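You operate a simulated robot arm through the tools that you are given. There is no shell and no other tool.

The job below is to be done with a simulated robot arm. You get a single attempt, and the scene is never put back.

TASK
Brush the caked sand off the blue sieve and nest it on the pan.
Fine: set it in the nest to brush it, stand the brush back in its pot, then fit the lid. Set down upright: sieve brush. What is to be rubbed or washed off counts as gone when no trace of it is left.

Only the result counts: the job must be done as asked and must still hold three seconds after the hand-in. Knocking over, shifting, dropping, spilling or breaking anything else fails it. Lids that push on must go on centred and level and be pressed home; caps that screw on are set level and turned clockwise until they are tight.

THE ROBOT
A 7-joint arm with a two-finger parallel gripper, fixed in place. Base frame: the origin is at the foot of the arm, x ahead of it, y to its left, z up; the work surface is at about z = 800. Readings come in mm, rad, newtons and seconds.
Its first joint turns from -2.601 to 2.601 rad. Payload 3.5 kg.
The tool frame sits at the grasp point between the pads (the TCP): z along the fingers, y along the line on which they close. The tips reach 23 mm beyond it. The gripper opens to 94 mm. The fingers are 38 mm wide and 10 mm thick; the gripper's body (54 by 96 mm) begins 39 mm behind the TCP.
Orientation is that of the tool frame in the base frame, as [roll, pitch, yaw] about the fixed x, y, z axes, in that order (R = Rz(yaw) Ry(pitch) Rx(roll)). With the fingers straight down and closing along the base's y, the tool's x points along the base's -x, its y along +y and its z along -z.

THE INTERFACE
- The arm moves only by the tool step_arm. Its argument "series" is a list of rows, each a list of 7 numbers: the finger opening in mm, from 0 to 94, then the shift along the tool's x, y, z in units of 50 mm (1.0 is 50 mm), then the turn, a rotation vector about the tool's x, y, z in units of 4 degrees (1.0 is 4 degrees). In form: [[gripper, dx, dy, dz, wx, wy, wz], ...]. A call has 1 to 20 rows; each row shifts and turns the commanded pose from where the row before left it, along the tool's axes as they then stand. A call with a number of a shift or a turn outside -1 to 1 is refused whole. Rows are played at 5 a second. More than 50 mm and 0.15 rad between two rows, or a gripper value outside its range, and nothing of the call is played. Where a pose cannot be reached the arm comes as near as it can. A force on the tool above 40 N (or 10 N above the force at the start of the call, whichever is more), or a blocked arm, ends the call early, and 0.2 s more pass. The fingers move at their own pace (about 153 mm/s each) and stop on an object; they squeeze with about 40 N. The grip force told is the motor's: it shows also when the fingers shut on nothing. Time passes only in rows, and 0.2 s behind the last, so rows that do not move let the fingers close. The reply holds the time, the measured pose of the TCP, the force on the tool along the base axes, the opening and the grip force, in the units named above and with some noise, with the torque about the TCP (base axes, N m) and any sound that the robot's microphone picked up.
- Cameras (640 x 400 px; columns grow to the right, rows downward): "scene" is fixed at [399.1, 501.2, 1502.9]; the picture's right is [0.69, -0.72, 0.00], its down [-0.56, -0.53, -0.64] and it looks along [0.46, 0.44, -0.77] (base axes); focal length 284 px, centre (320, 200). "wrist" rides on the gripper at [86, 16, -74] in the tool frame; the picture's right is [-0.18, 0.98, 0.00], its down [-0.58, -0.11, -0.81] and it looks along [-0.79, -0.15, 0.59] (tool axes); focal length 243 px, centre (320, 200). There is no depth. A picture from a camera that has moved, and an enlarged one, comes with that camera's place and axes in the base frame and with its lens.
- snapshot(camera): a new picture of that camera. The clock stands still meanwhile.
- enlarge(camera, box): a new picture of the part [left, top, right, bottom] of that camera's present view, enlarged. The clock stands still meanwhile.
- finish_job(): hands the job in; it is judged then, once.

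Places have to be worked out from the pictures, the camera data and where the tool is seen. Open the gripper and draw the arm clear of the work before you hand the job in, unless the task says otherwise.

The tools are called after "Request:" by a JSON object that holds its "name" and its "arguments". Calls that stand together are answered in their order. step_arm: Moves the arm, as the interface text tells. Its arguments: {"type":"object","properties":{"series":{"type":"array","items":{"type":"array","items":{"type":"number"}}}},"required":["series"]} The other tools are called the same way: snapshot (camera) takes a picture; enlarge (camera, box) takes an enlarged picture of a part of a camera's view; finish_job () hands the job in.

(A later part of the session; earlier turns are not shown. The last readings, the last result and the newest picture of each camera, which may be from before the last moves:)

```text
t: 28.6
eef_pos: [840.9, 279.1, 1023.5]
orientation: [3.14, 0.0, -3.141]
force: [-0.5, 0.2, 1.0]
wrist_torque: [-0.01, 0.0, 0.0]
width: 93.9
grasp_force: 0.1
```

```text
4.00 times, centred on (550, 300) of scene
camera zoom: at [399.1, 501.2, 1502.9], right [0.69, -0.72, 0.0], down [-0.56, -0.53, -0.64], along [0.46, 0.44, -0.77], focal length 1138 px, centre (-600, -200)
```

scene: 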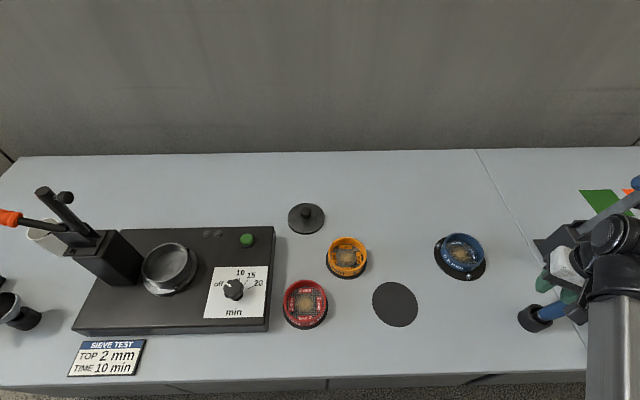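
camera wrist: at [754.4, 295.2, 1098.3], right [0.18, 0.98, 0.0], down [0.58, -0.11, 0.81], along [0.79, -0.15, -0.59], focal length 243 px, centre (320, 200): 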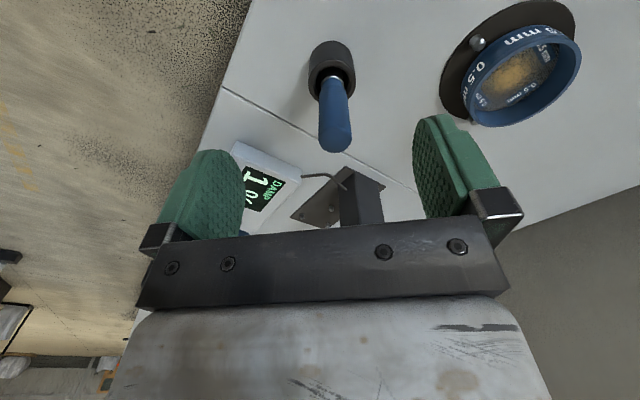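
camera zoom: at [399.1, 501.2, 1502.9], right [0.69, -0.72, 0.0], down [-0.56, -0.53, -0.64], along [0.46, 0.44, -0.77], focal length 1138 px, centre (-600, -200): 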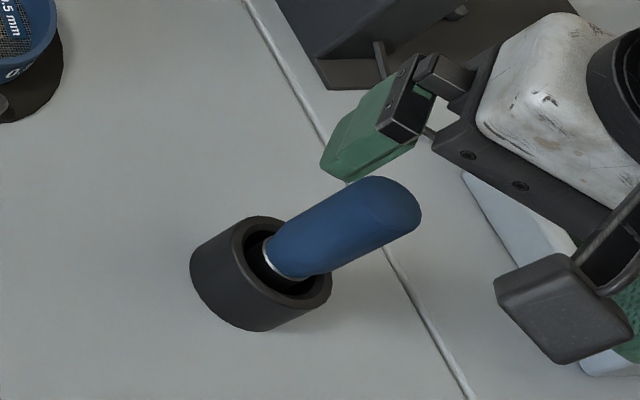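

Enlarging the wrist view of the brush for its exact place.

Request:
{"name": "enlarge", "arguments": {"camera": "wrist", "box": [275, 25, 395, 165]}}

```text
2.86 times, centred on (335, 95) of wrist
camera zoom: at [754.4, 295.2, 1098.3], right [0.18, 0.98, 0.0], down [0.58, -0.11, 0.81], along [0.79, -0.15, -0.59], focal length 693 px, centre (277, 500)
```

zoom: 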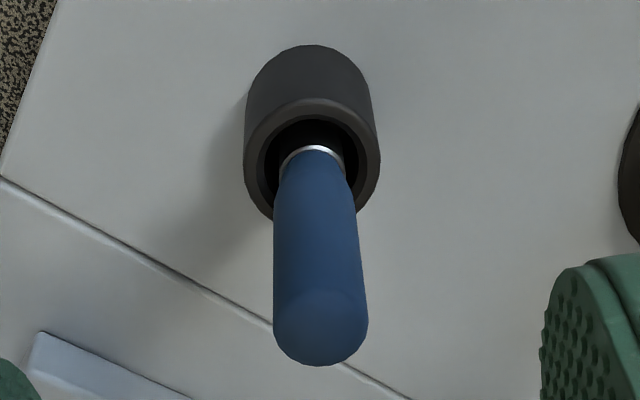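

Handle top is at ≈ (888, 284, 938), dia ≈ 28 mm, standing upright in a pot centred at the same spot. I'll go above it and lower with fingers straddling the handle.

Request:
{"name": "step_arm", "arguments": {"series": [[64, -0.48, 0.05, 0, 0, 0, 0], [64, -0.48, 0.05, 0, 0, 0, 0], [64, 0, 0, 0.5, 0, 0, 0], [64, 0, 0, 0.5, 0, 0, 0], [64, 0, 0, 0.5, 0, 0, 0], [64, 0, 0, 0, 0, 0, 0]]}}

Request:
{"name": "snapshot", "arguments": {"camera": "wrist"}}

Request:
{"name": "enlarge", "arguments": {"camera": "scene", "box": [490, 230, 610, 330]}}

```text
t: 30.0
eef_pos: [889.6, 285.4, 947.8]
orientation: [-3.141, -0.001, 3.141]
force: [-0.2, 0.0, 0.1]
wrist_torque: [0.02, -0.04, -0.01]
width: 64.1
grasp_force: 0.1
```

```text
taken
camera wrist: at [802.5, 300.4, 1023.6], right [0.18, 0.98, 0.0], down [0.58, -0.11, 0.81], along [0.79, -0.15, -0.59], focal length 243 px, centre (320, 200)
```

wrist: 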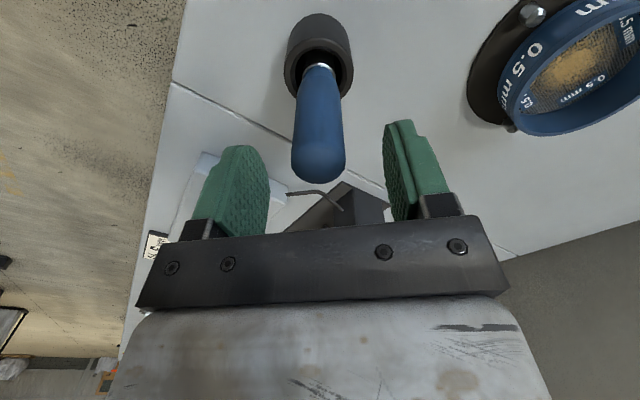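

```text
4.00 times, centred on (550, 280) of scene
camera zoom: at [399.1, 501.2, 1502.9], right [0.69, -0.72, 0.0], down [-0.56, -0.53, -0.64], along [0.46, 0.44, -0.77], focal length 1138 px, centre (-600, -120)
```

zoom: 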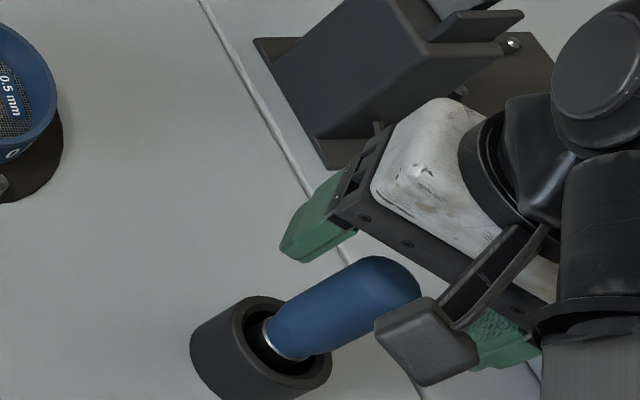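

Well centred between the fingers (handle perhaps 3 mm nearer in x). I'll correct that and descend to z≈907, then close.

Request:
{"name": "step_arm", "arguments": {"series": [[64, 0.06, 0, 0.2, 0, 0, 0], [64, 0, 0, 0.2, 0, 0, 0], [64, 0, 0, 0.2, 0, 0, 0], [64, 0, 0, 0.2, 0, 0, 0], [64, 0, 0, 0, 0, 0, 0]]}}

Request:
{"name": "snapshot", "arguments": {"camera": "wrist"}}

Request:
{"name": "enlarge", "arguments": {"camera": "scene", "box": [490, 230, 610, 330]}}

```text
t: 31.2
eef_pos: [886.8, 285.7, 908.7]
orientation: [3.141, -0.001, -3.14]
force: [0.1, -0.4, -0.4]
wrist_torque: [0.02, -0.03, 0.03]
width: 64.1
grasp_force: 0.1
```

```text
taken
camera wrist: at [800.1, 299.9, 983.7], right [0.18, 0.98, 0.0], down [0.58, -0.11, 0.81], along [0.79, -0.15, -0.59], focal length 243 px, centre (320, 200)
```

wrist: 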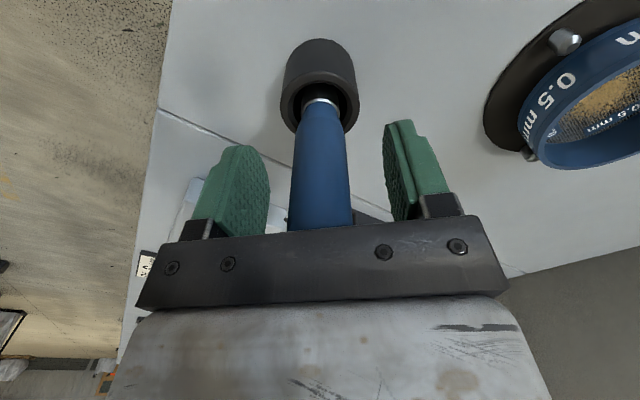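

```text
4.00 times, centred on (550, 280) of scene
camera zoom: at [399.1, 501.2, 1502.9], right [0.69, -0.72, 0.0], down [-0.56, -0.53, -0.64], along [0.46, 0.44, -0.77], focal length 1138 px, centre (-600, -120)
```

zoom: 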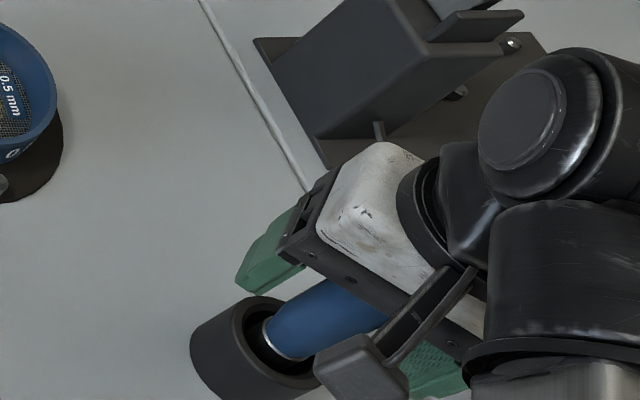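

The handle is between the pads with no contact. Closing on it.

Request:
{"name": "step_arm", "arguments": {"series": [[0, 0, 0, 0, 0, 0, 0], [0, 0, 0, 0, 0, 0, 0], [0, 0, 0, 0, 0, 0, 0], [0, 0, 0, 0, 0, 0, 0]]}}

Request:
{"name": "snapshot", "arguments": {"camera": "wrist"}}

```text
t: 32.2
eef_pos: [885.3, 284.7, 908.7]
orientation: [3.141, 0.0, -3.141]
force: [0.8, -0.3, 0.4]
wrist_torque: [-0.01, 0.02, -0.02]
width: 25.2
grasp_force: 39.9
```

```text
taken
camera wrist: at [800.2, 300.0, 983.7], right [0.18, 0.98, 0.0], down [0.58, -0.11, 0.81], along [0.79, -0.15, -0.59], focal length 243 px, centre (320, 200)
```

wrist: 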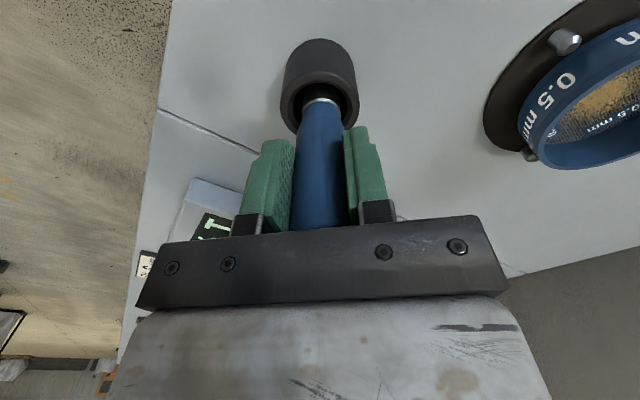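

Brush held at 25 mm. I'll lift it straight up out of the pot and inspect it.

Request:
{"name": "step_arm", "arguments": {"series": [[0, 0, 0, -0.2, 0, 0, 0], [0, 0, 0, -0.5, 0, 0, 0], [0, 0, 0, -0.7, 0, 0, 0], [0, 0, 0, -0.7, 0, 0, 0], [0, 0, 0, 0, 0, 0, 0]]}}

Request:
{"name": "snapshot", "arguments": {"camera": "wrist"}}

Request:
{"name": "enlarge", "arguments": {"camera": "scene", "box": [480, 210, 600, 330]}}

```text
t: 33.4
eef_pos: [887.1, 284.3, 1011.9]
orientation: [-3.141, -0.002, -3.141]
force: [-0.2, -0.9, -0.4]
wrist_torque: [0.0, -0.01, -0.03]
width: 25.6
grasp_force: 39.5
```

```text
taken
camera wrist: at [799.8, 299.7, 1088.2], right [0.18, 0.98, 0.0], down [0.58, -0.11, 0.81], along [0.79, -0.15, -0.59], focal length 243 px, centre (320, 200)
```

wrist: 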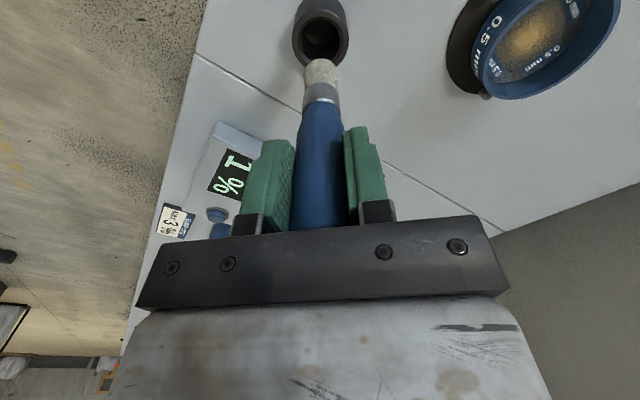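

```text
3.33 times, centred on (540, 270) of scene
camera zoom: at [399.1, 501.2, 1502.9], right [0.69, -0.72, 0.0], down [-0.56, -0.53, -0.64], along [0.46, 0.44, -0.77], focal length 948 px, centre (-413, -33)
```

zoom: 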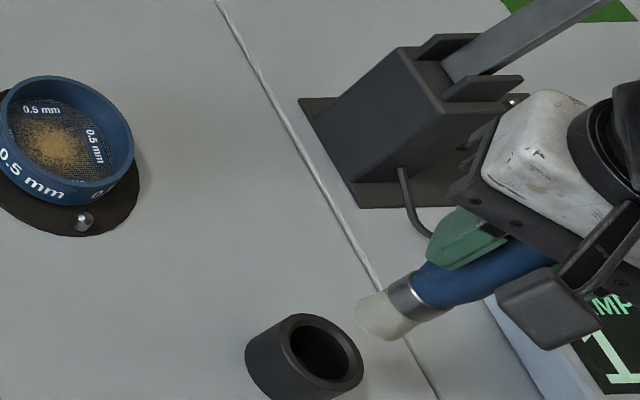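

The brush is out, with pale bristles. I'll enlarge to locate the bristle tip relative to the tool.

Request:
{"name": "enlarge", "arguments": {"camera": "wrist", "box": [270, 0, 390, 130]}}

Request:
{"name": "enlarge", "arguments": {"camera": "scene", "box": [510, 250, 570, 310]}}

```text
3.08 times, centred on (330, 65) of wrist
camera zoom: at [799.8, 299.7, 1088.2], right [0.18, 0.98, 0.0], down [0.58, -0.11, 0.81], along [0.79, -0.15, -0.59], focal length 746 px, centre (289, 615)
```

zoom: 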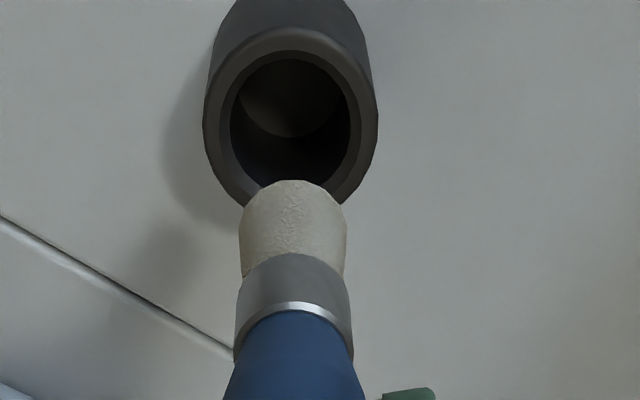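

```text
6.67 times, centred on (540, 280) of scene
camera zoom: at [399.1, 501.2, 1502.9], right [0.69, -0.72, 0.0], down [-0.56, -0.53, -0.64], along [0.46, 0.44, -0.77], focal length 1896 px, centre (-1147, -333)
```

zoom: 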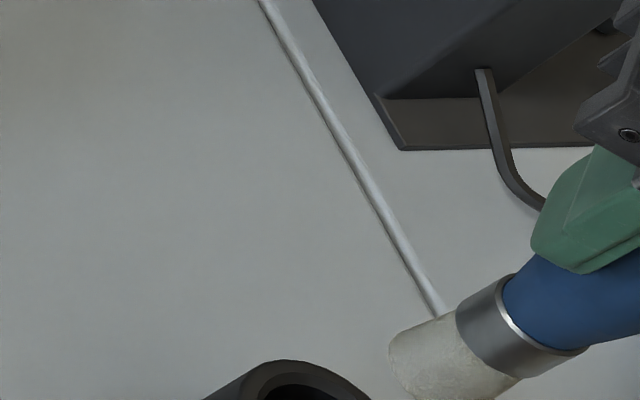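

The bristle tip is about 100 mm beyond the TCP, 22 mm wide. I'll carry the brush over above the sieve in the nest.

Request:
{"name": "step_arm", "arguments": {"series": [[0, -0.157, 0.657, 0, 0, 0, 0], [0, -0.157, 0.657, 0, 0, 0, 0], [0, -0.157, 0.657, 0, 0, 0, 0], [0, -0.157, 0.657, 0, 0, 0, 0], [0, -0.157, 0.657, 0, 0, 0, 0], [0, -0.157, 0.657, 0, 0, 0, 0], [0, 0, 0, 0.5, 0, 0, 0], [0, 0, 0, 0.3, 0, 0, 0], [0, 0, 0, 0, 0, 0, 0]]}}

Request:
{"name": "snapshot", "arguments": {"camera": "wrist"}}

Request:
{"name": "enlarge", "arguments": {"camera": "scene", "box": [420, 200, 520, 290]}}

```text
t: 35.4
eef_pos: [933.9, 481.3, 974.7]
orientation: [3.141, 0.001, 3.142]
force: [0.2, -0.5, 0.0]
wrist_torque: [0.04, 0.02, -0.01]
width: 25.6
grasp_force: 40.0
```

```text
taken
camera wrist: at [845.9, 498.2, 1048.9], right [0.18, 0.98, 0.0], down [0.58, -0.11, 0.81], along [0.79, -0.15, -0.59], focal length 243 px, centre (320, 200)
```

wrist: 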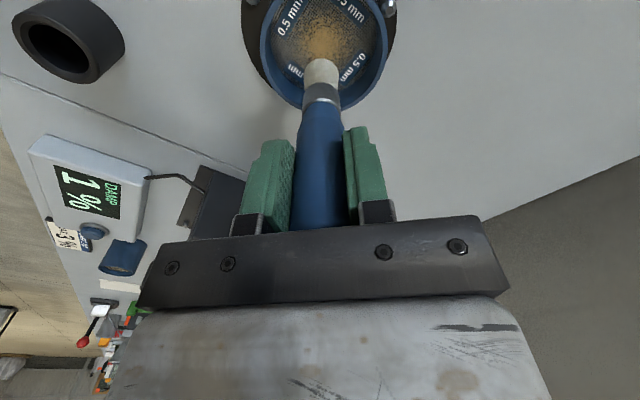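

```text
4.44 times, centred on (470, 245) of scene
camera zoom: at [399.1, 501.2, 1502.9], right [0.69, -0.72, 0.0], down [-0.56, -0.53, -0.64], along [0.46, 0.44, -0.77], focal length 1264 px, centre (-347, 0)
```

zoom: 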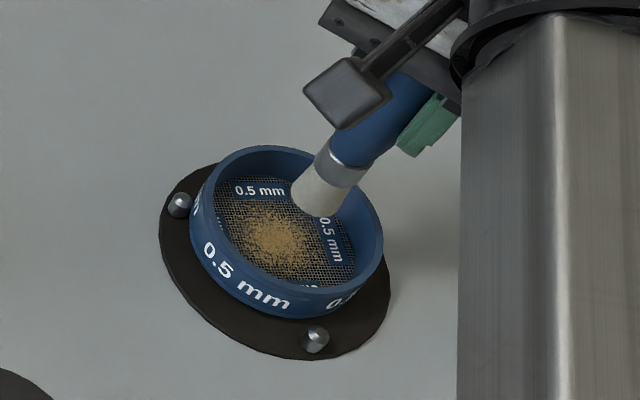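

Enlarging the top of the wrist view to refine the sieve's centre relative to the brush.

Request:
{"name": "enlarge", "arguments": {"camera": "wrist", "box": [235, 0, 415, 120]}}

```text
3.33 times, centred on (325, 60) of wrist
camera zoom: at [845.9, 498.2, 1048.9], right [0.18, 0.98, 0.0], down [0.58, -0.11, 0.81], along [0.79, -0.15, -0.59], focal length 809 px, centre (303, 667)
```

zoom: 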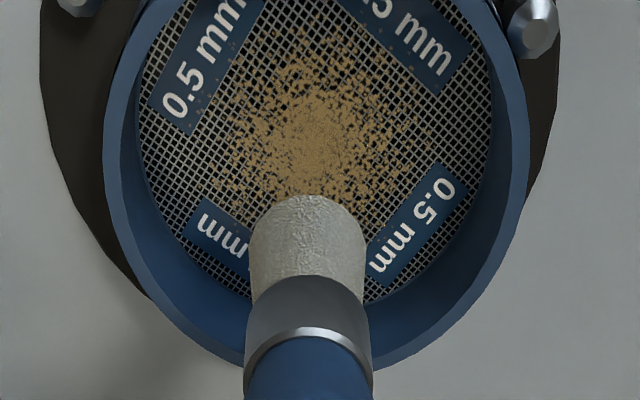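

Sand centre ≈ (934, 484), right under the brush. Lowering in stages to find first contact.

Request:
{"name": "step_arm", "arguments": {"series": [[0, 0, 0, 0.4, 0, 0, 0], [0, 0, 0, 0.4, 0, 0, 0], [0, 0, 0, 0.2, 0, 0, 0], [0, 0, 0, 0, 0, 0, 0]]}}

Request:
{"name": "step_arm", "arguments": {"series": [[0, 0, 0, 0.06, 0, 0, 0], [0, 0, 0, 0, 0, 0, 0]]}}

Request:
{"name": "step_arm", "arguments": {"series": [[0, 0, 0, 0.06, 0, 0, 0], [0, 0, 0, 0, 0, 0, 0]]}}

```text
t: 36.4
eef_pos: [932.2, 481.0, 925.5]
orientation: [3.14, 0.0, -3.141]
force: [0.2, -0.6, 4.7]
wrist_torque: [0.01, 0.02, 0.03]
width: 25.4
grasp_force: 40.1
```

```text
t: 37.1
eef_pos: [930.7, 482.3, 924.2]
orientation: [-3.141, 0.001, 3.141]
force: [-2.3, -2.0, 11.4]
wrist_torque: [-0.19, 0.26, 0.01]
width: 25.4
grasp_force: 40.2
stopped in row 2: the force on the tool passed its limit at 41 N (the readings are from after the stop); the commanded pose is now the measured one
```

```text
t: 37.6
eef_pos: [932.1, 480.4, 923.6]
orientation: [3.14, 0.003, -3.141]
force: [-3.4, -2.2, 11.8]
wrist_torque: [-0.23, 0.28, 0.01]
width: 25.5
grasp_force: 39.8
stopped in row 2: the force on the tool passed its limit at 42 N (the readings are from after the stop); the commanded pose is now the measured one
```

First contact was at z≈925; I pressed a bit more than wanted. Backing off 1 mm and checking.

Request:
{"name": "step_arm", "arguments": {"series": [[0, 0, 0, -0.02, 0, 0, 0], [0, 0, 0, 0, 0, 0, 0]]}}

Request:
{"name": "enlarge", "arguments": {"camera": "wrist", "box": [220, 0, 430, 140]}}

Request:
{"name": "enlarge", "arguments": {"camera": "scene", "box": [425, 218, 505, 288]}}

```text
t: 38.2
eef_pos: [932.7, 481.4, 924.5]
orientation: [3.139, 0.003, -3.141]
force: [-4.4, -2.0, 8.1]
wrist_torque: [-0.22, 0.43, -0.02]
width: 25.4
grasp_force: 39.8
```

```text
2.86 times, centred on (325, 70) of wrist
camera zoom: at [846.2, 497.9, 999.2], right [0.18, 0.98, 0.0], down [0.58, -0.11, 0.81], along [0.79, -0.15, -0.59], focal length 693 px, centre (306, 571)
```

zoom: 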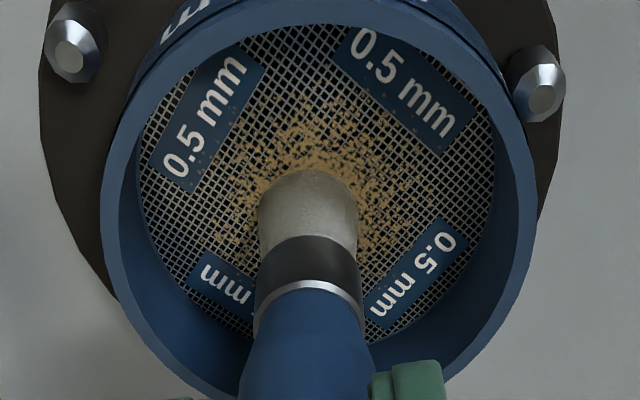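

```text
5.71 times, centred on (465, 253) of scene
camera zoom: at [399.1, 501.2, 1502.9], right [0.69, -0.72, 0.0], down [-0.56, -0.53, -0.64], along [0.46, 0.44, -0.77], focal length 1625 px, centre (-509, -103)
```

zoom: 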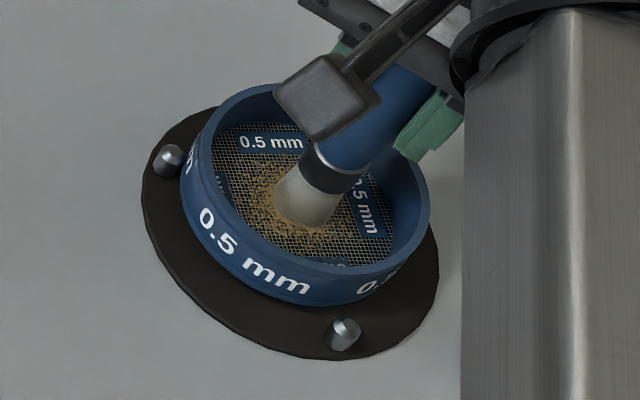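

Bristles are in contact with ~8 N and the sieve hasn't moved. I'll start with a small circular scrub of 10 mm radius and watch the effect.

Request:
{"name": "step_arm", "arguments": {"series": [[0, -0.2, 0, 0, 0, 0, 0], [0, 0.06, 0.14, 0, 0, 0, 0], [0, 0.14, 0.06, 0, 0, 0, 0], [0, 0.14, -0.06, 0, 0, 0, 0], [0, 0.06, -0.14, 0, 0, 0, 0], [0, -0.06, -0.14, 0, 0, 0, 0], [0, -0.14, -0.06, 0, 0, 0, 0], [0, -0.14, 0.06, 0, 0, 0, 0], [0, -0.06, 0.14, 0, 0, 0, 0]]}}

Request:
{"name": "enlarge", "arguments": {"camera": "wrist", "box": [220, 0, 430, 140]}}

Request:
{"name": "enlarge", "arguments": {"camera": "scene", "box": [425, 218, 505, 288]}}

```text
t: 40.2
eef_pos: [943.7, 480.4, 925.6]
orientation: [3.141, 0.005, 3.14]
force: [-3.3, -7.9, 10.0]
wrist_torque: [-0.84, 0.27, -0.04]
width: 25.5
grasp_force: 39.5
```

```text
2.86 times, centred on (325, 70) of wrist
camera zoom: at [857.0, 496.6, 999.0], right [0.19, 0.98, 0.0], down [0.58, -0.11, 0.81], along [0.8, -0.15, -0.59], focal length 693 px, centre (306, 571)
```

zoom: 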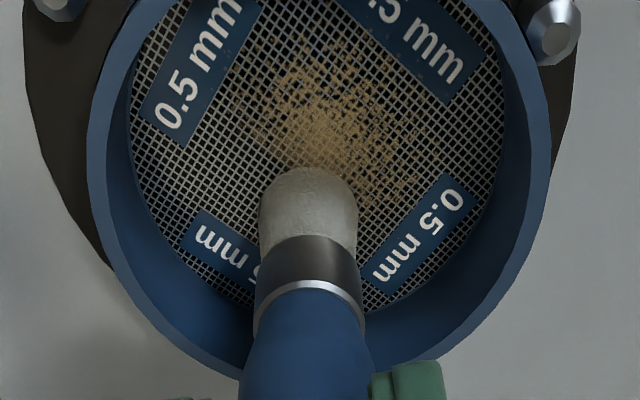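

```text
5.71 times, centred on (465, 253) of scene
camera zoom: at [399.1, 501.2, 1502.9], right [0.69, -0.72, 0.0], down [-0.56, -0.53, -0.64], along [0.46, 0.44, -0.77], focal length 1625 px, centre (-509, -103)
```

zoom: 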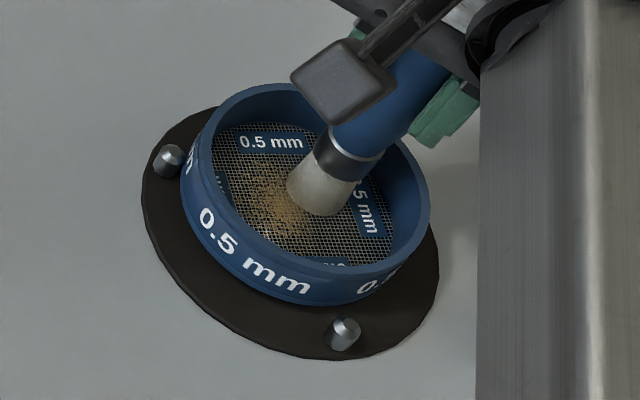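

The brushing works: sand is fading and the sieve stays put. Now a raster across the whole patch.

Request:
{"name": "step_arm", "arguments": {"series": [[0, 0.2, 0, 0, 0, 0, 0], [0, 0.2, 0, 0, 0, 0, 0], [0, 0.24, 0, 0, 0, 0, 0], [0, -0.04, 0.2, 0, 0, 0, 0], [0, -0.24, 0, 0, 0, 0, 0], [0, -0.24, 0, 0, 0, 0, 0], [0, -0.24, 0, 0, 0, 0, 0], [0, 0.04, 0.2, 0, 0, 0, 0], [0, 0.22, 0, 0, 0, 0, 0], [0, 0.22, 0, 0, 0, 0, 0], [0, 0.14, 0, 0, 0, 0, 0], [0, -0.1, -0.2, 0, 0, 0, 0], [0, -0.2, -0.2, 0, 0, 0, 0], [0, -0.2, -0.2, 0, 0, 0, 0], [0, 0.24, 0, 0, 0, 0, 0], [0, 0.24, 0, 0, 0, 0, 0], [0, -0.04, -0.2, 0, 0, 0, 0], [0, -0.24, 0, 0, 0, 0, 0], [0, -0.24, 0, 0, 0, 0, 0], [0, 0.24, 0.4, 0, 0, 0, 0]]}}

Request:
{"name": "enlarge", "arguments": {"camera": "wrist", "box": [220, 0, 430, 140]}}

Request:
{"name": "enlarge", "arguments": {"camera": "scene", "box": [425, 218, 505, 288]}}

```text
t: 44.4
eef_pos: [934.7, 481.5, 923.6]
orientation: [3.14, 0.006, -3.14]
force: [4.3, -4.6, 6.7]
wrist_torque: [-0.45, -0.46, -0.04]
width: 25.4
grasp_force: 40.4
```

```text
2.86 times, centred on (325, 70) of wrist
camera zoom: at [847.8, 497.8, 998.5], right [0.18, 0.98, 0.0], down [0.58, -0.11, 0.81], along [0.8, -0.15, -0.59], focal length 693 px, centre (306, 571)
```

zoom: 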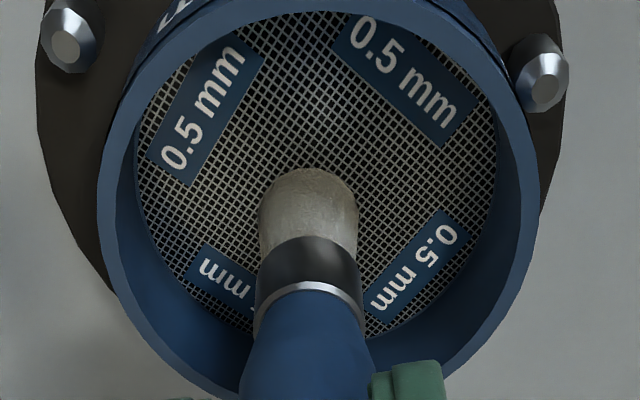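

```text
5.71 times, centred on (465, 253) of scene
camera zoom: at [399.1, 501.2, 1502.9], right [0.69, -0.72, 0.0], down [-0.56, -0.53, -0.64], along [0.46, 0.44, -0.77], focal length 1625 px, centre (-509, -103)
```

zoom: 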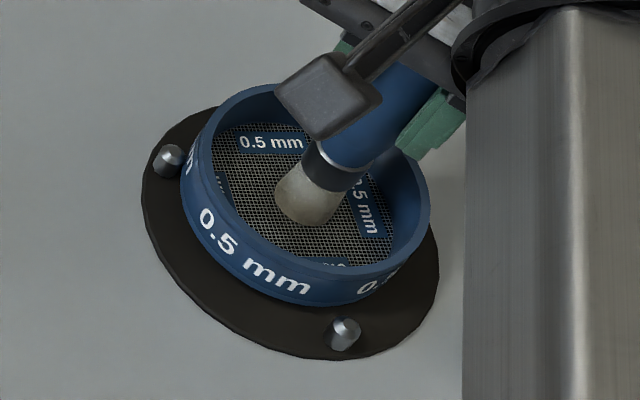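

No sand is visible any more. One more full pass (ring of 22 mm and 11 mm) to make sure nothing faint remains.

Request:
{"name": "step_arm", "arguments": {"series": [[0, -0.22, 0, 0, 0, 0, 0], [0, -0.22, 0, 0, 0, 0, 0], [0, 0.084, 0.258, 0, 0, 0, 0], [0, 0.22, 0.16, 0, 0, 0, 0], [0, 0.272, 0, 0, 0, 0, 0], [0, 0.22, -0.16, 0, 0, 0, 0], [0, 0.084, -0.258, 0, 0, 0, 0], [0, -0.084, -0.258, 0, 0, 0, 0], [0, -0.22, -0.16, 0, 0, 0, 0], [0, -0.272, 0, 0, 0, 0, 0], [0, -0.22, 0.16, 0, 0, 0, 0], [0, -0.084, 0.258, 0, 0, 0, 0], [0, 0.22, 0, 0, 0, 0, 0], [0, 0.11, 0.19, 0, 0, 0, 0], [0, 0.22, 0, 0, 0, 0, 0], [0, 0.11, -0.19, 0, 0, 0, 0], [0, -0.11, -0.19, 0, 0, 0, 0], [0, -0.22, 0, 0, 0, 0, 0], [0, 0.11, 0.19, 0, 0, 0, 0]]}}

```text
t: 48.4
eef_pos: [932.9, 481.2, 924.1]
orientation: [3.138, 0.006, -3.141]
force: [2.8, -3.0, 4.7]
wrist_torque: [-0.31, -0.28, -0.01]
width: 25.4
grasp_force: 40.2
```

Now I lift the brush straight out (to z≈1010) and check the mesh.

Request:
{"name": "step_arm", "arguments": {"series": [[0, 0, 0, -0.2, 0, 0, 0], [0, 0, 0, -0.5, 0, 0, 0], [0, 0, 0, -0.6, 0, 0, 0], [0, 0, 0, -0.5, 0, 0, 0], [0, 0, 0, 0, 0, 0, 0]]}}

Request:
{"name": "snapshot", "arguments": {"camera": "wrist"}}

Request:
{"name": "enlarge", "arguments": {"camera": "scene", "box": [425, 218, 505, 288]}}

Request:
{"name": "enlarge", "arguments": {"camera": "wrist", "box": [240, 0, 420, 130]}}

```text
t: 49.6
eef_pos: [933.4, 483.9, 1013.5]
orientation: [3.141, 0.004, -3.14]
force: [0.0, -0.8, -0.8]
wrist_torque: [0.02, 0.0, 0.01]
width: 25.5
grasp_force: 40.5
```

```text
taken
camera wrist: at [846.2, 498.5, 1087.6], right [0.18, 0.98, 0.0], down [0.58, -0.11, 0.81], along [0.79, -0.15, -0.59], focal length 243 px, centre (320, 200)
```

wrist: 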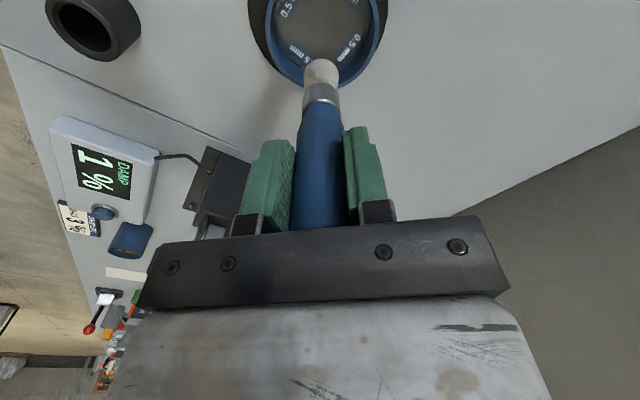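

```text
5.71 times, centred on (465, 253) of scene
camera zoom: at [399.1, 501.2, 1502.9], right [0.69, -0.72, 0.0], down [-0.56, -0.53, -0.64], along [0.46, 0.44, -0.77], focal length 1625 px, centre (-509, -103)
```

zoom: 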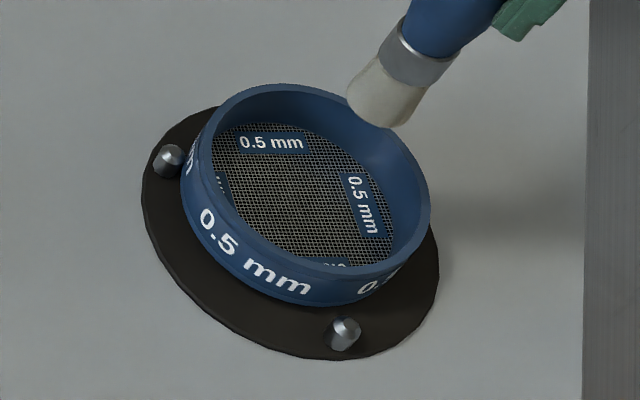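

```text
3.08 times, centred on (330, 65) of wrist
camera zoom: at [846.2, 498.5, 1087.6], right [0.18, 0.98, 0.0], down [0.58, -0.11, 0.81], along [0.79, -0.15, -0.59], focal length 746 px, centre (289, 615)
```

zoom: 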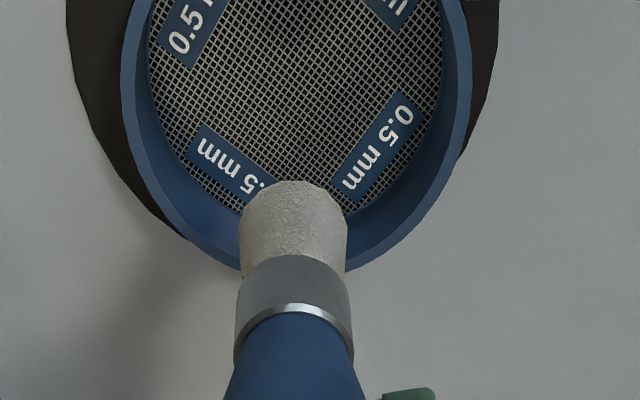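

The mesh is clean and the brush hasn't slipped in the grip. Carrying the brush back above its pot.

Request:
{"name": "step_arm", "arguments": {"series": [[0, 0.154, -0.662, 0, 0, 0, 0], [0, 0.154, -0.662, 0, 0, 0, 0], [0, 0.154, -0.662, 0, 0, 0, 0], [0, 0.154, -0.662, 0, 0, 0, 0], [0, 0.154, -0.662, 0, 0, 0, 0], [0, 0.154, -0.662, 0, 0, 0, 0], [0, 0, 0, 0, 0, 0, 0]]}}

Request:
{"name": "enlarge", "arguments": {"camera": "wrist", "box": [270, 0, 390, 130]}}

```text
t: 51.2
eef_pos: [887.4, 284.4, 1012.4]
orientation: [3.141, 0.005, 3.142]
force: [-1.0, -0.3, -0.9]
wrist_torque: [-0.03, -0.04, 0.01]
width: 25.3
grasp_force: 40.0
```

```text
3.08 times, centred on (330, 65) of wrist
camera zoom: at [800.4, 299.2, 1087.9], right [0.18, 0.98, 0.0], down [0.58, -0.11, 0.81], along [0.79, -0.15, -0.59], focal length 746 px, centre (289, 615)
```

zoom: 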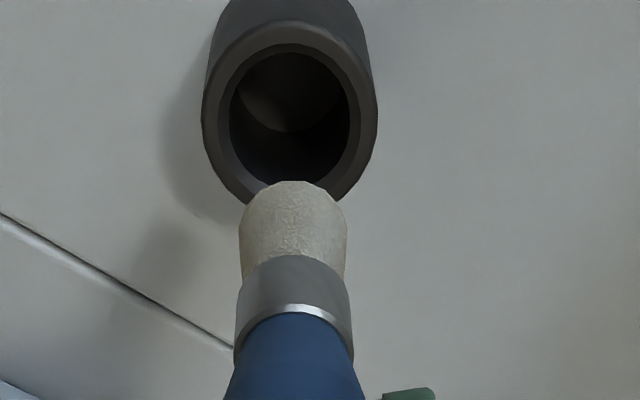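

The view matches the lift-out view within about 1 mm. I correct that and lower the brush into the pot, slowly at the end.

Request:
{"name": "step_arm", "arguments": {"series": [[0, 0.02, 0, 0.3, 0, 0, 0], [0, 0, 0, 0.5, 0, 0, 0], [0, 0, 0, 0.5, 0, 0, 0], [0, 0, 0, 0.4, 0, 0, 0], [0, 0, 0, 0.24, 0, 0, 0], [0, 0, 0, 0, 0, 0, 0]]}}

Request:
{"name": "snapshot", "arguments": {"camera": "wrist"}}

```text
t: 52.6
eef_pos: [885.1, 283.1, 915.7]
orientation: [3.141, 0.004, 3.141]
force: [0.6, 0.3, -0.4]
wrist_torque: [-0.01, 0.0, 0.01]
width: 25.6
grasp_force: 39.7
```

```text
taken
camera wrist: at [799.4, 299.2, 990.6], right [0.18, 0.98, 0.0], down [0.58, -0.11, 0.81], along [0.79, -0.15, -0.59], focal length 243 px, centre (320, 200)
```

wrist: 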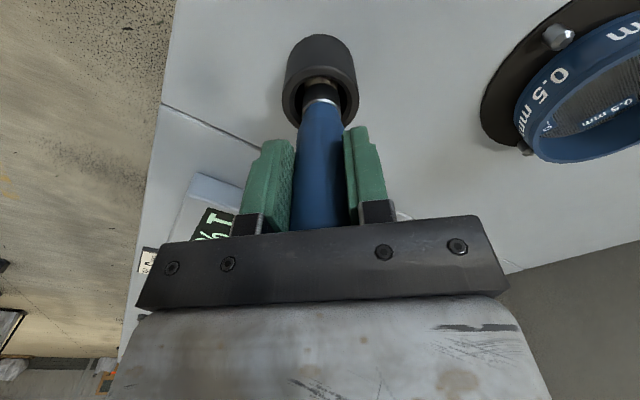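

About 7 mm above its rest. Lowering the remaining distance in small steps.

Request:
{"name": "step_arm", "arguments": {"series": [[0, 0, 0, 0.06, 0, 0, 0], [0, 0, 0, 0.05, 0, 0, 0], [0, 0, 0, 0, 0, 0, 0]]}}

```text
t: 53.4
eef_pos: [885.8, 283.2, 911.4]
orientation: [3.139, 0.004, 3.142]
force: [0.3, -0.1, -0.9]
wrist_torque: [0.01, 0.0, 0.01]
width: 25.7
grasp_force: 39.9
```

Request:
{"name": "step_arm", "arguments": {"series": [[0, 0, 0, 0.02, 0, 0, 0], [0, 0, 0, 0, 0, 0, 0]]}}

```text
t: 54.0
eef_pos: [885.7, 283.5, 909.7]
orientation: [3.14, 0.003, 3.141]
force: [-0.2, -0.1, 0.7]
wrist_torque: [-0.01, -0.04, 0.0]
width: 25.5
grasp_force: 40.2
```

Force just reaching about zero-plus at z≈909.7, the original height. One more half-millimetre and then I open gently.

Request:
{"name": "step_arm", "arguments": {"series": [[0, 0, 0, 0.012, 0, 0, 0], [0, 0, 0, 0, 0, 0, 0]]}}

```text
t: 54.6
eef_pos: [886.1, 283.5, 908.0]
orientation: [3.14, 0.005, 3.142]
force: [1.0, 0.7, -0.6]
wrist_torque: [-0.01, -0.01, -0.06]
width: 25.8
grasp_force: 39.7
```

No firm contact felt yet; another small step down.

Request:
{"name": "step_arm", "arguments": {"series": [[0, 0, 0, 0.014, 0, 0, 0], [0, 0, 0, 0, 0, 0, 0]]}}

Request:
{"name": "enlarge", "arguments": {"camera": "wrist", "box": [250, 20, 390, 150]}}

```text
t: 55.2
eef_pos: [886.2, 283.7, 909.2]
orientation: [3.14, 0.004, -3.14]
force: [0.0, -1.1, -0.4]
wrist_torque: [0.0, 0.01, 0.02]
width: 25.6
grasp_force: 39.4
```

```text
3.08 times, centred on (320, 85) of wrist
camera zoom: at [799.4, 299.5, 983.0], right [0.18, 0.98, 0.0], down [0.58, -0.11, 0.81], along [0.79, -0.15, -0.59], focal length 746 px, centre (320, 554)
```

zoom: 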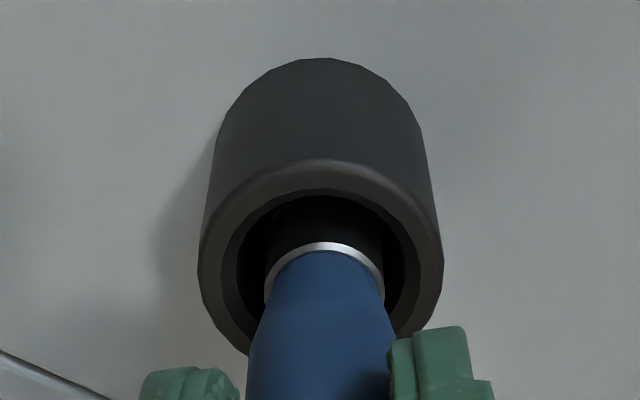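

The brush slid up slightly in the grip when pressed, so its tip is still a bit above the pot floor. Continuing in 1 mm steps.

Request:
{"name": "step_arm", "arguments": {"series": [[0, 0, 0, 0.02, 0, 0, 0], [0, 0, 0, 0, 0, 0, 0], [0, 0, 0, 0.02, 0, 0, 0], [0, 0, 0, 0, 0, 0, 0]]}}

```text
t: 56.2
eef_pos: [885.4, 283.4, 907.5]
orientation: [3.14, 0.005, -3.14]
force: [-1.3, 0.9, 20.5]
wrist_torque: [-0.02, -0.01, -0.02]
width: 25.6
grasp_force: 39.8
```

Contact with the pot floor (20 N). I relax 1 mm and open the fingers slowly.

Request:
{"name": "step_arm", "arguments": {"series": [[0, 0, 0, -0.016, 0, 0, 0], [0, 0, 0, 0, 0, 0, 0], [27, 0, 0, 0, 0, 0, 0], [32, 0, 0, 0, 0, 0, 0], [44, 0, 0, 0, 0, 0, 0], [60, 0, 0, 0, 0, 0, 0], [60, 0, 0, 0, 0, 0, 0]]}}

Request:
{"name": "snapshot", "arguments": {"camera": "wrist"}}

```text
t: 57.8
eef_pos: [886.2, 284.7, 907.4]
orientation: [3.141, 0.003, -3.141]
force: [-0.1, -0.1, 0.3]
wrist_torque: [-0.05, 0.03, 0.03]
width: 60.1
grasp_force: 0.0
```

```text
taken
camera wrist: at [799.5, 299.6, 982.2], right [0.18, 0.98, 0.0], down [0.58, -0.11, 0.81], along [0.79, -0.15, -0.59], focal length 243 px, centre (320, 200)
```

wrist: 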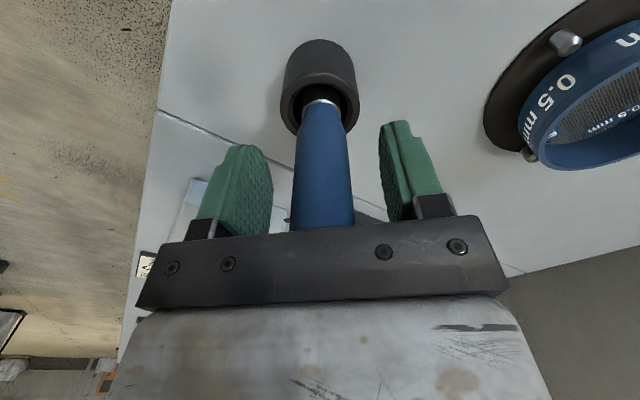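

The brush stands upright in its pot and the fingers are free. I'll rise straight up, also removing the tiny tilt, and look back.

Request:
{"name": "step_arm", "arguments": {"series": [[60, 0, 0, -0.3, 0, 0, 0], [60, 0, 0, -0.6, 0, 0, 0], [60, 0, 0, -0.8, 0, 0, 0], [60, 0, 0, -0.8, 0, 0.06, 0], [60, 0, 0, 0, 0, 0, 0]]}}

Request:
{"name": "snapshot", "arguments": {"camera": "wrist"}}

Request:
{"name": "snapshot", "arguments": {"camera": "scene"}}

```text
t: 59.0
eef_pos: [886.3, 282.2, 1031.7]
orientation: [3.141, 0.0, 3.141]
force: [0.1, 0.3, 0.0]
wrist_torque: [-0.02, -0.04, -0.03]
width: 60.1
grasp_force: 0.0
```

```text
taken
camera wrist: at [799.7, 298.4, 1107.4], right [0.18, 0.98, 0.0], down [0.58, -0.11, 0.81], along [0.79, -0.15, -0.59], focal length 243 px, centre (320, 200)
```

wrist: 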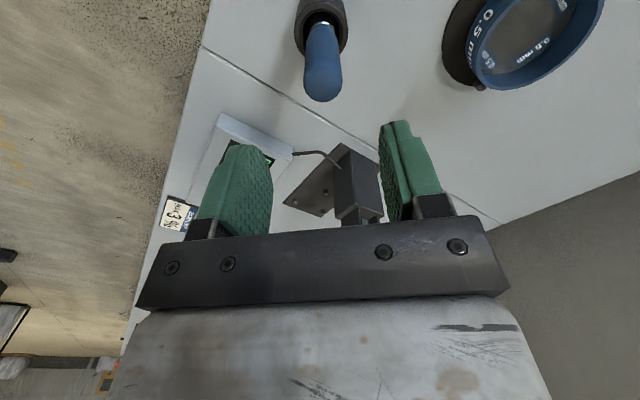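

```text
taken
```

scene: 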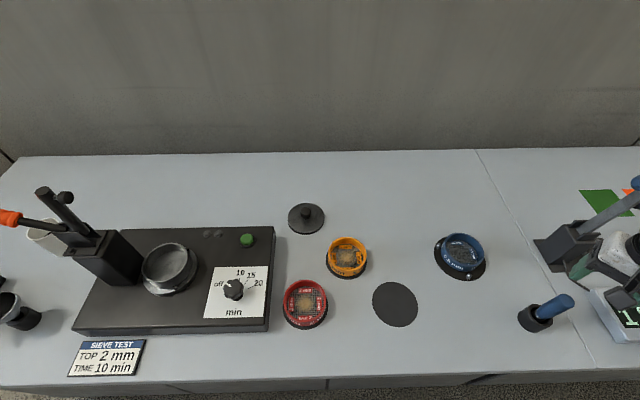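

The brush stands back in its pot. Before moving the sieve, I'll study the pan, the shaker and the lid closely.

Request:
{"name": "enlarge", "arguments": {"camera": "scene", "box": [80, 180, 220, 310]}}

Request:
{"name": "enlarge", "arguments": {"camera": "scene", "box": [275, 190, 335, 245]}}

Request:
{"name": "enlarge", "arguments": {"camera": "scene", "box": [130, 225, 210, 305]}}

```text
3.08 times, centred on (150, 245) of scene
camera zoom: at [399.1, 501.2, 1502.9], right [0.69, -0.72, 0.0], down [-0.56, -0.53, -0.64], along [0.46, 0.44, -0.77], focal length 875 px, centre (843, 62)
```

zoom: 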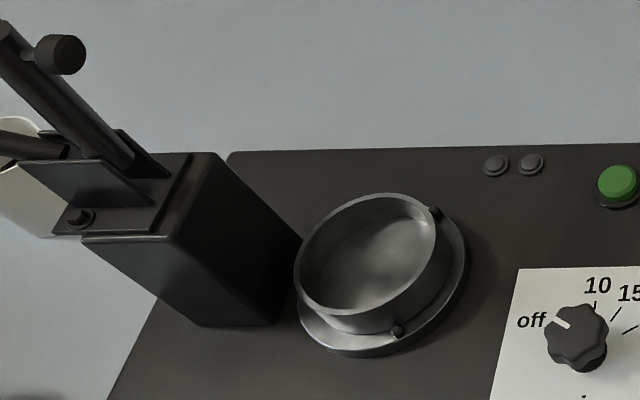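

```text
7.27 times, centred on (305, 218) of scene
camera zoom: at [399.1, 501.2, 1502.9], right [0.69, -0.72, 0.0], down [-0.56, -0.53, -0.64], along [0.46, 0.44, -0.77], focal length 2068 px, centre (429, 73)
```

zoom: 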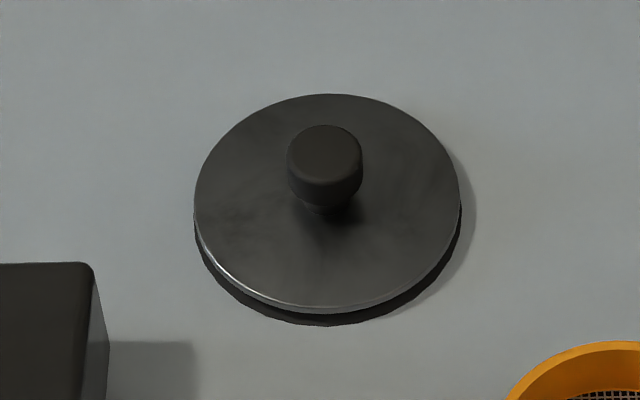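

```text
5.00 times, centred on (170, 265) of scene
camera zoom: at [399.1, 501.2, 1502.9], right [0.69, -0.72, 0.0], down [-0.56, -0.53, -0.64], along [0.46, 0.44, -0.77], focal length 1422 px, centre (1070, -125)
```

zoom: 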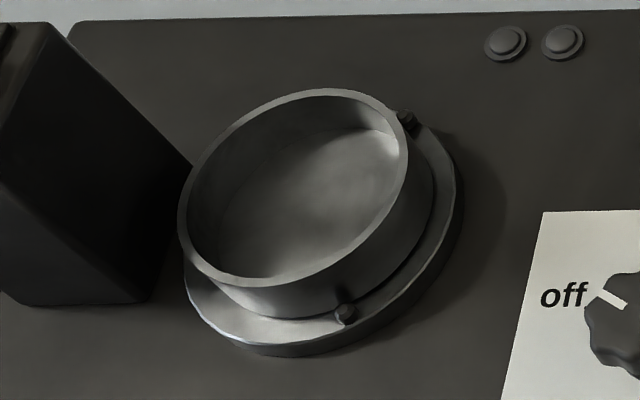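

The pan stands on the shaker plate near (371, 1000), with a clamp post behind-left of it. I'll fly the empty gripper over near the pan for a survey with the wrist camera before carrying the sieve.

Request:
{"name": "step_arm", "arguments": {"series": [[60, 0.546, 0.618, -0.03, 0, 0, 0], [60, 0.546, 0.618, -0.03, 0, 0, 0], [60, 0.546, 0.618, -0.03, 0, 0, 0], [60, 0.546, 0.618, -0.03, 0, 0, 0], [60, 0.546, 0.618, -0.03, 0, 0, 0], [60, 0.546, 0.618, -0.03, 0, 0, 0], [60, 0.546, 0.618, -0.03, 0, 0, 0], [60, 0.546, 0.618, -0.03, 0, 0, 0], [60, 0.546, 0.618, -0.03, 0, 0, 0], [60, 0.546, 0.618, -0.03, 0, 0, 0], [60, 0.546, 0.618, -0.03, 0, 0, 0], [60, 0.546, 0.618, -0.03, 0, 0, 0], [60, 0.546, 0.618, -0.03, 0, 0, 0], [60, 0.546, 0.618, -0.03, 0, 0, 0], [60, 0.546, 0.618, -0.03, 0, 0, 0], [60, 0.546, 0.618, -0.03, 0, 0, 0], [60, 0.546, 0.618, -0.03, 0, 0, 0], [60, 0.546, 0.618, -0.03, 0, 0, 0], [60, 0, 0, 0, 0, 0, 0]]}}

Request:
{"name": "snapshot", "arguments": {"camera": "wrist"}}

Request:
{"name": "snapshot", "arguments": {"camera": "scene"}}

```text
t: 63.0
eef_pos: [393.6, 839.5, 1060.8]
orientation: [3.14, 0.0, -3.141]
force: [-0.2, -0.6, -0.4]
wrist_torque: [0.0, 0.03, 0.03]
width: 59.9
grasp_force: 0.0
```

```text
taken
camera wrist: at [306.6, 855.4, 1136.1], right [0.18, 0.98, 0.0], down [0.58, -0.11, 0.81], along [0.79, -0.15, -0.59], focal length 243 px, centre (320, 200)
```

wrist: 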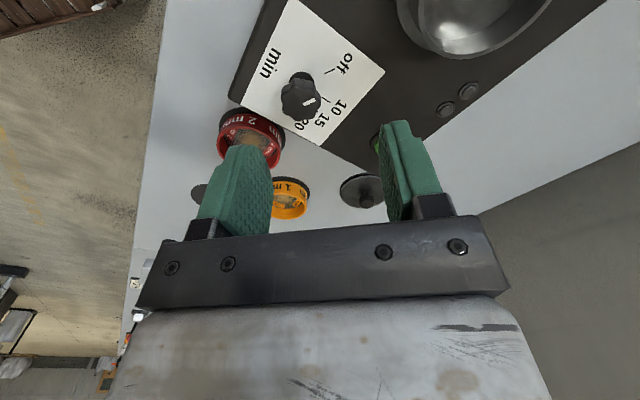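

```text
taken
```

scene: 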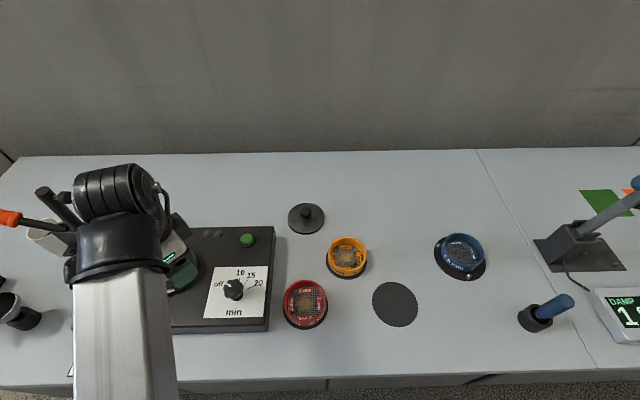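

Now rotating the hand about the vertical by 60° so the wrist camera looks outward at the pan.

Request:
{"name": "step_arm", "arguments": {"series": [[60, 0, 0, 0, 0, 0, -1], [60, 0, 0, 0, 0, 0, -1], [60, 0, 0, 0, 0, 0, -1], [60, 0, 0, 0, 0, 0, -1], [60, 0, 0, 0, 0, 0, -1], [60, 0, 0, 0, 0, 0, -1], [60, 0, 0, 0, 0, 0, -1], [60, 0, 0, 0, 0, 0, -1], [60, 0, 0, 0, 0, 0, -1], [60, 0, 0, 0, 0, 0, -1], [60, 0, 0, 0, 0, 0, -1], [60, 0, 0, 0, 0, 0, -1], [60, 0, 0, 0, 0, 0, -1], [60, 0, 0, 0, 0, 0, -1], [60, 0, 0, 0, 0, 0, -1], [60, 0, 0, 0, 0, 0, 0]]}}

Request:
{"name": "snapshot", "arguments": {"camera": "wrist"}}

```text
t: 66.4
eef_pos: [394.2, 839.1, 1060.9]
orientation: [3.14, 0.001, -2.092]
force: [0.0, -1.1, 0.3]
wrist_torque: [0.0, -0.01, 0.01]
width: 60.1
grasp_force: 0.0
```

```text
taken
camera wrist: at [337.0, 772.3, 1135.7], right [-0.76, 0.65, 0.0], down [0.38, 0.45, 0.81], along [0.52, 0.61, -0.59], focal length 243 px, centre (320, 200)
```

wrist: 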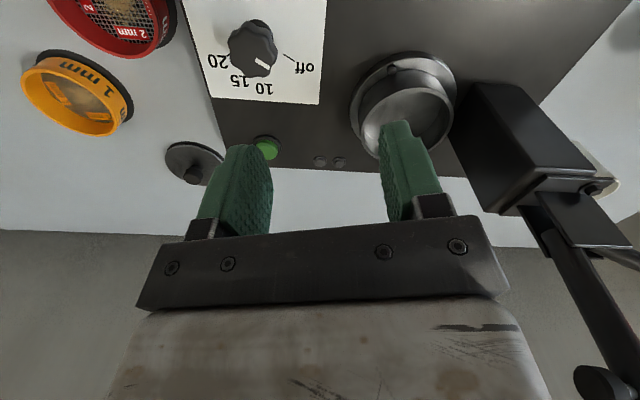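

Good view of pan and post. Enlarging the pan and the lid.

Request:
{"name": "enlarge", "arguments": {"camera": "wrist", "box": [330, 30, 490, 170]}}

Request:
{"name": "enlarge", "arguments": {"camera": "wrist", "box": [440, 60, 640, 240]}}

Request:
{"name": "enlarge", "arguments": {"camera": "wrist", "box": [150, 120, 250, 200]}}

```text
2.86 times, centred on (410, 100) of wrist
camera zoom: at [337.0, 772.3, 1135.7], right [-0.76, 0.65, 0.0], down [0.38, 0.45, 0.81], along [0.52, 0.61, -0.59], focal length 693 px, centre (63, 486)
```

zoom: 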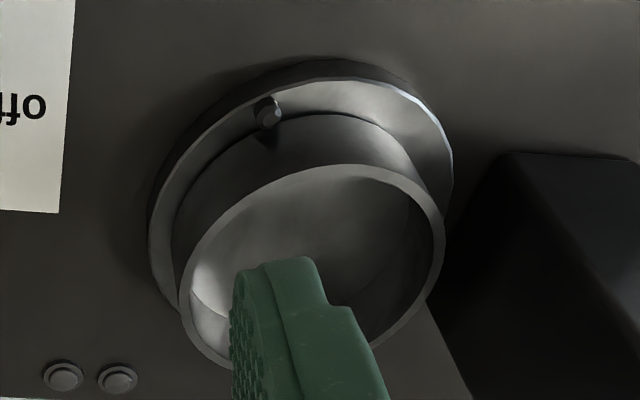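

```text
2.22 times, centred on (540, 150) of wrist
camera zoom: at [337.0, 772.3, 1135.7], right [-0.76, 0.65, 0.0], down [0.38, 0.45, 0.81], along [0.52, 0.61, -0.59], focal length 539 px, centre (-169, 311)
```

zoom: 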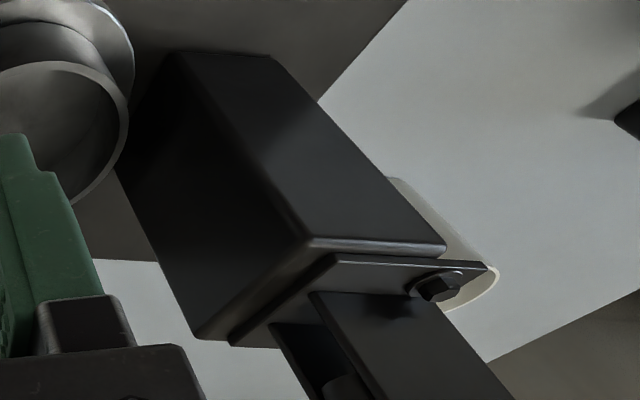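

```text
5.00 times, centred on (200, 160) of wrist
camera zoom: at [337.0, 772.3, 1135.7], right [-0.76, 0.65, 0.0], down [0.38, 0.45, 0.81], along [0.52, 0.61, -0.59], focal length 1213 px, centre (920, 400)
```

zoom: 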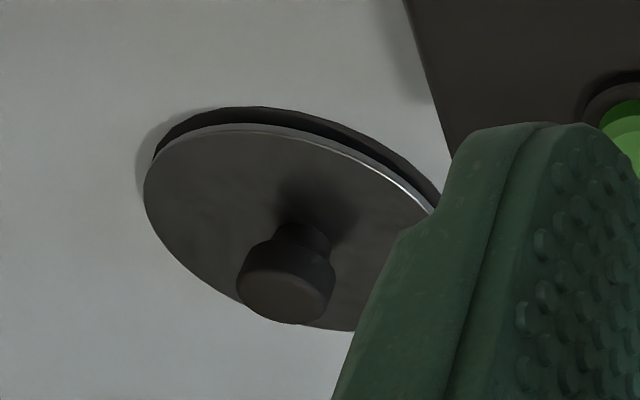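

Pan rim measures about R 52 at z≈897, centred near (377, 978). The post stands ~70 mm behind it (top z≈985) with a clamp arm leaning over, so I'll bring the sieve in from the side opposite the post. Now back to the sieve: first turning the hand back.

Request:
{"name": "step_arm", "arguments": {"series": [[40, 0, 0, 0, 0, 0, 0.9375], [40, 0, 0, 0, 0, 0, 0.9375], [40, 0, 0, 0, 0, 0, 0.9375], [40, 0, 0, 0, 0, 0, 0.9375], [40, 0, 0, 0, 0, 0, 0.9375], [40, 0, 0, 0, 0, 0, 0.9375], [40, 0, 0, 0, 0, 0, 0.9375], [40, 0, 0, 0, 0, 0, 0.9375], [40, 0, 0, 0, 0, 0, 0.9375], [40, 0, 0, 0, 0, 0, 0.9375], [40, 0, 0, 0, 0, 0, 0.9375], [40, 0, 0, 0, 0, 0, 0.9375], [40, 0, 0, 0, 0, 0, 0]]}}

Request:
{"name": "step_arm", "arguments": {"series": [[40, -0.536, -0.663, 0, 0, 0, 0], [40, -0.536, -0.663, 0, 0, 0, 0], [40, -0.536, -0.663, 0, 0, 0, 0], [40, -0.536, -0.663, 0, 0, 0, 0], [40, -0.536, -0.663, 0, 0, 0, 0], [40, -0.536, -0.663, 0, 0, 0, 0], [40, -0.536, -0.663, 0, 0, 0, 0], [40, -0.536, -0.663, 0, 0, 0, 0], [40, -0.536, -0.663, 0, 0, 0, 0], [40, -0.536, -0.663, 0, 0, 0, 0], [40, -0.536, -0.663, 0, 0, 0, 0], [40, -0.536, -0.663, 0, 0, 0, 0], [40, -0.536, -0.663, 0, 0, 0, 0], [40, -0.536, -0.663, 0, 0, 0, 0], [40, -0.536, -0.663, 0, 0, 0, 0], [40, -0.536, -0.663, 0, 0, 0, 0], [40, 0, 0, 0, 0, 0, 0]]}}

Request:
{"name": "snapshot", "arguments": {"camera": "wrist"}}

```text
t: 69.2
eef_pos: [393.5, 839.8, 1060.7]
orientation: [3.141, -0.001, -2.881]
force: [0.2, -0.5, 0.3]
wrist_torque: [0.0, 0.03, 0.0]
width: 40.3
grasp_force: 0.0
```

```text
t: 72.8
eef_pos: [944.8, 438.3, 1058.4]
orientation: [3.14, 0.0, -2.88]
force: [-0.1, 0.1, -1.0]
wrist_torque: [0.01, 0.0, -0.02]
width: 40.2
grasp_force: 0.0
```

```text
taken
camera wrist: at [858.0, 431.6, 1133.9], right [-0.08, 1.0, 0.0], down [0.59, 0.04, 0.81], along [0.8, 0.06, -0.59], focal length 243 px, centre (320, 200)
```

wrist: 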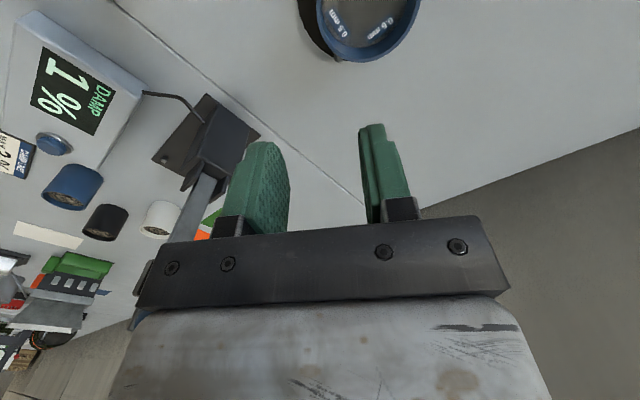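

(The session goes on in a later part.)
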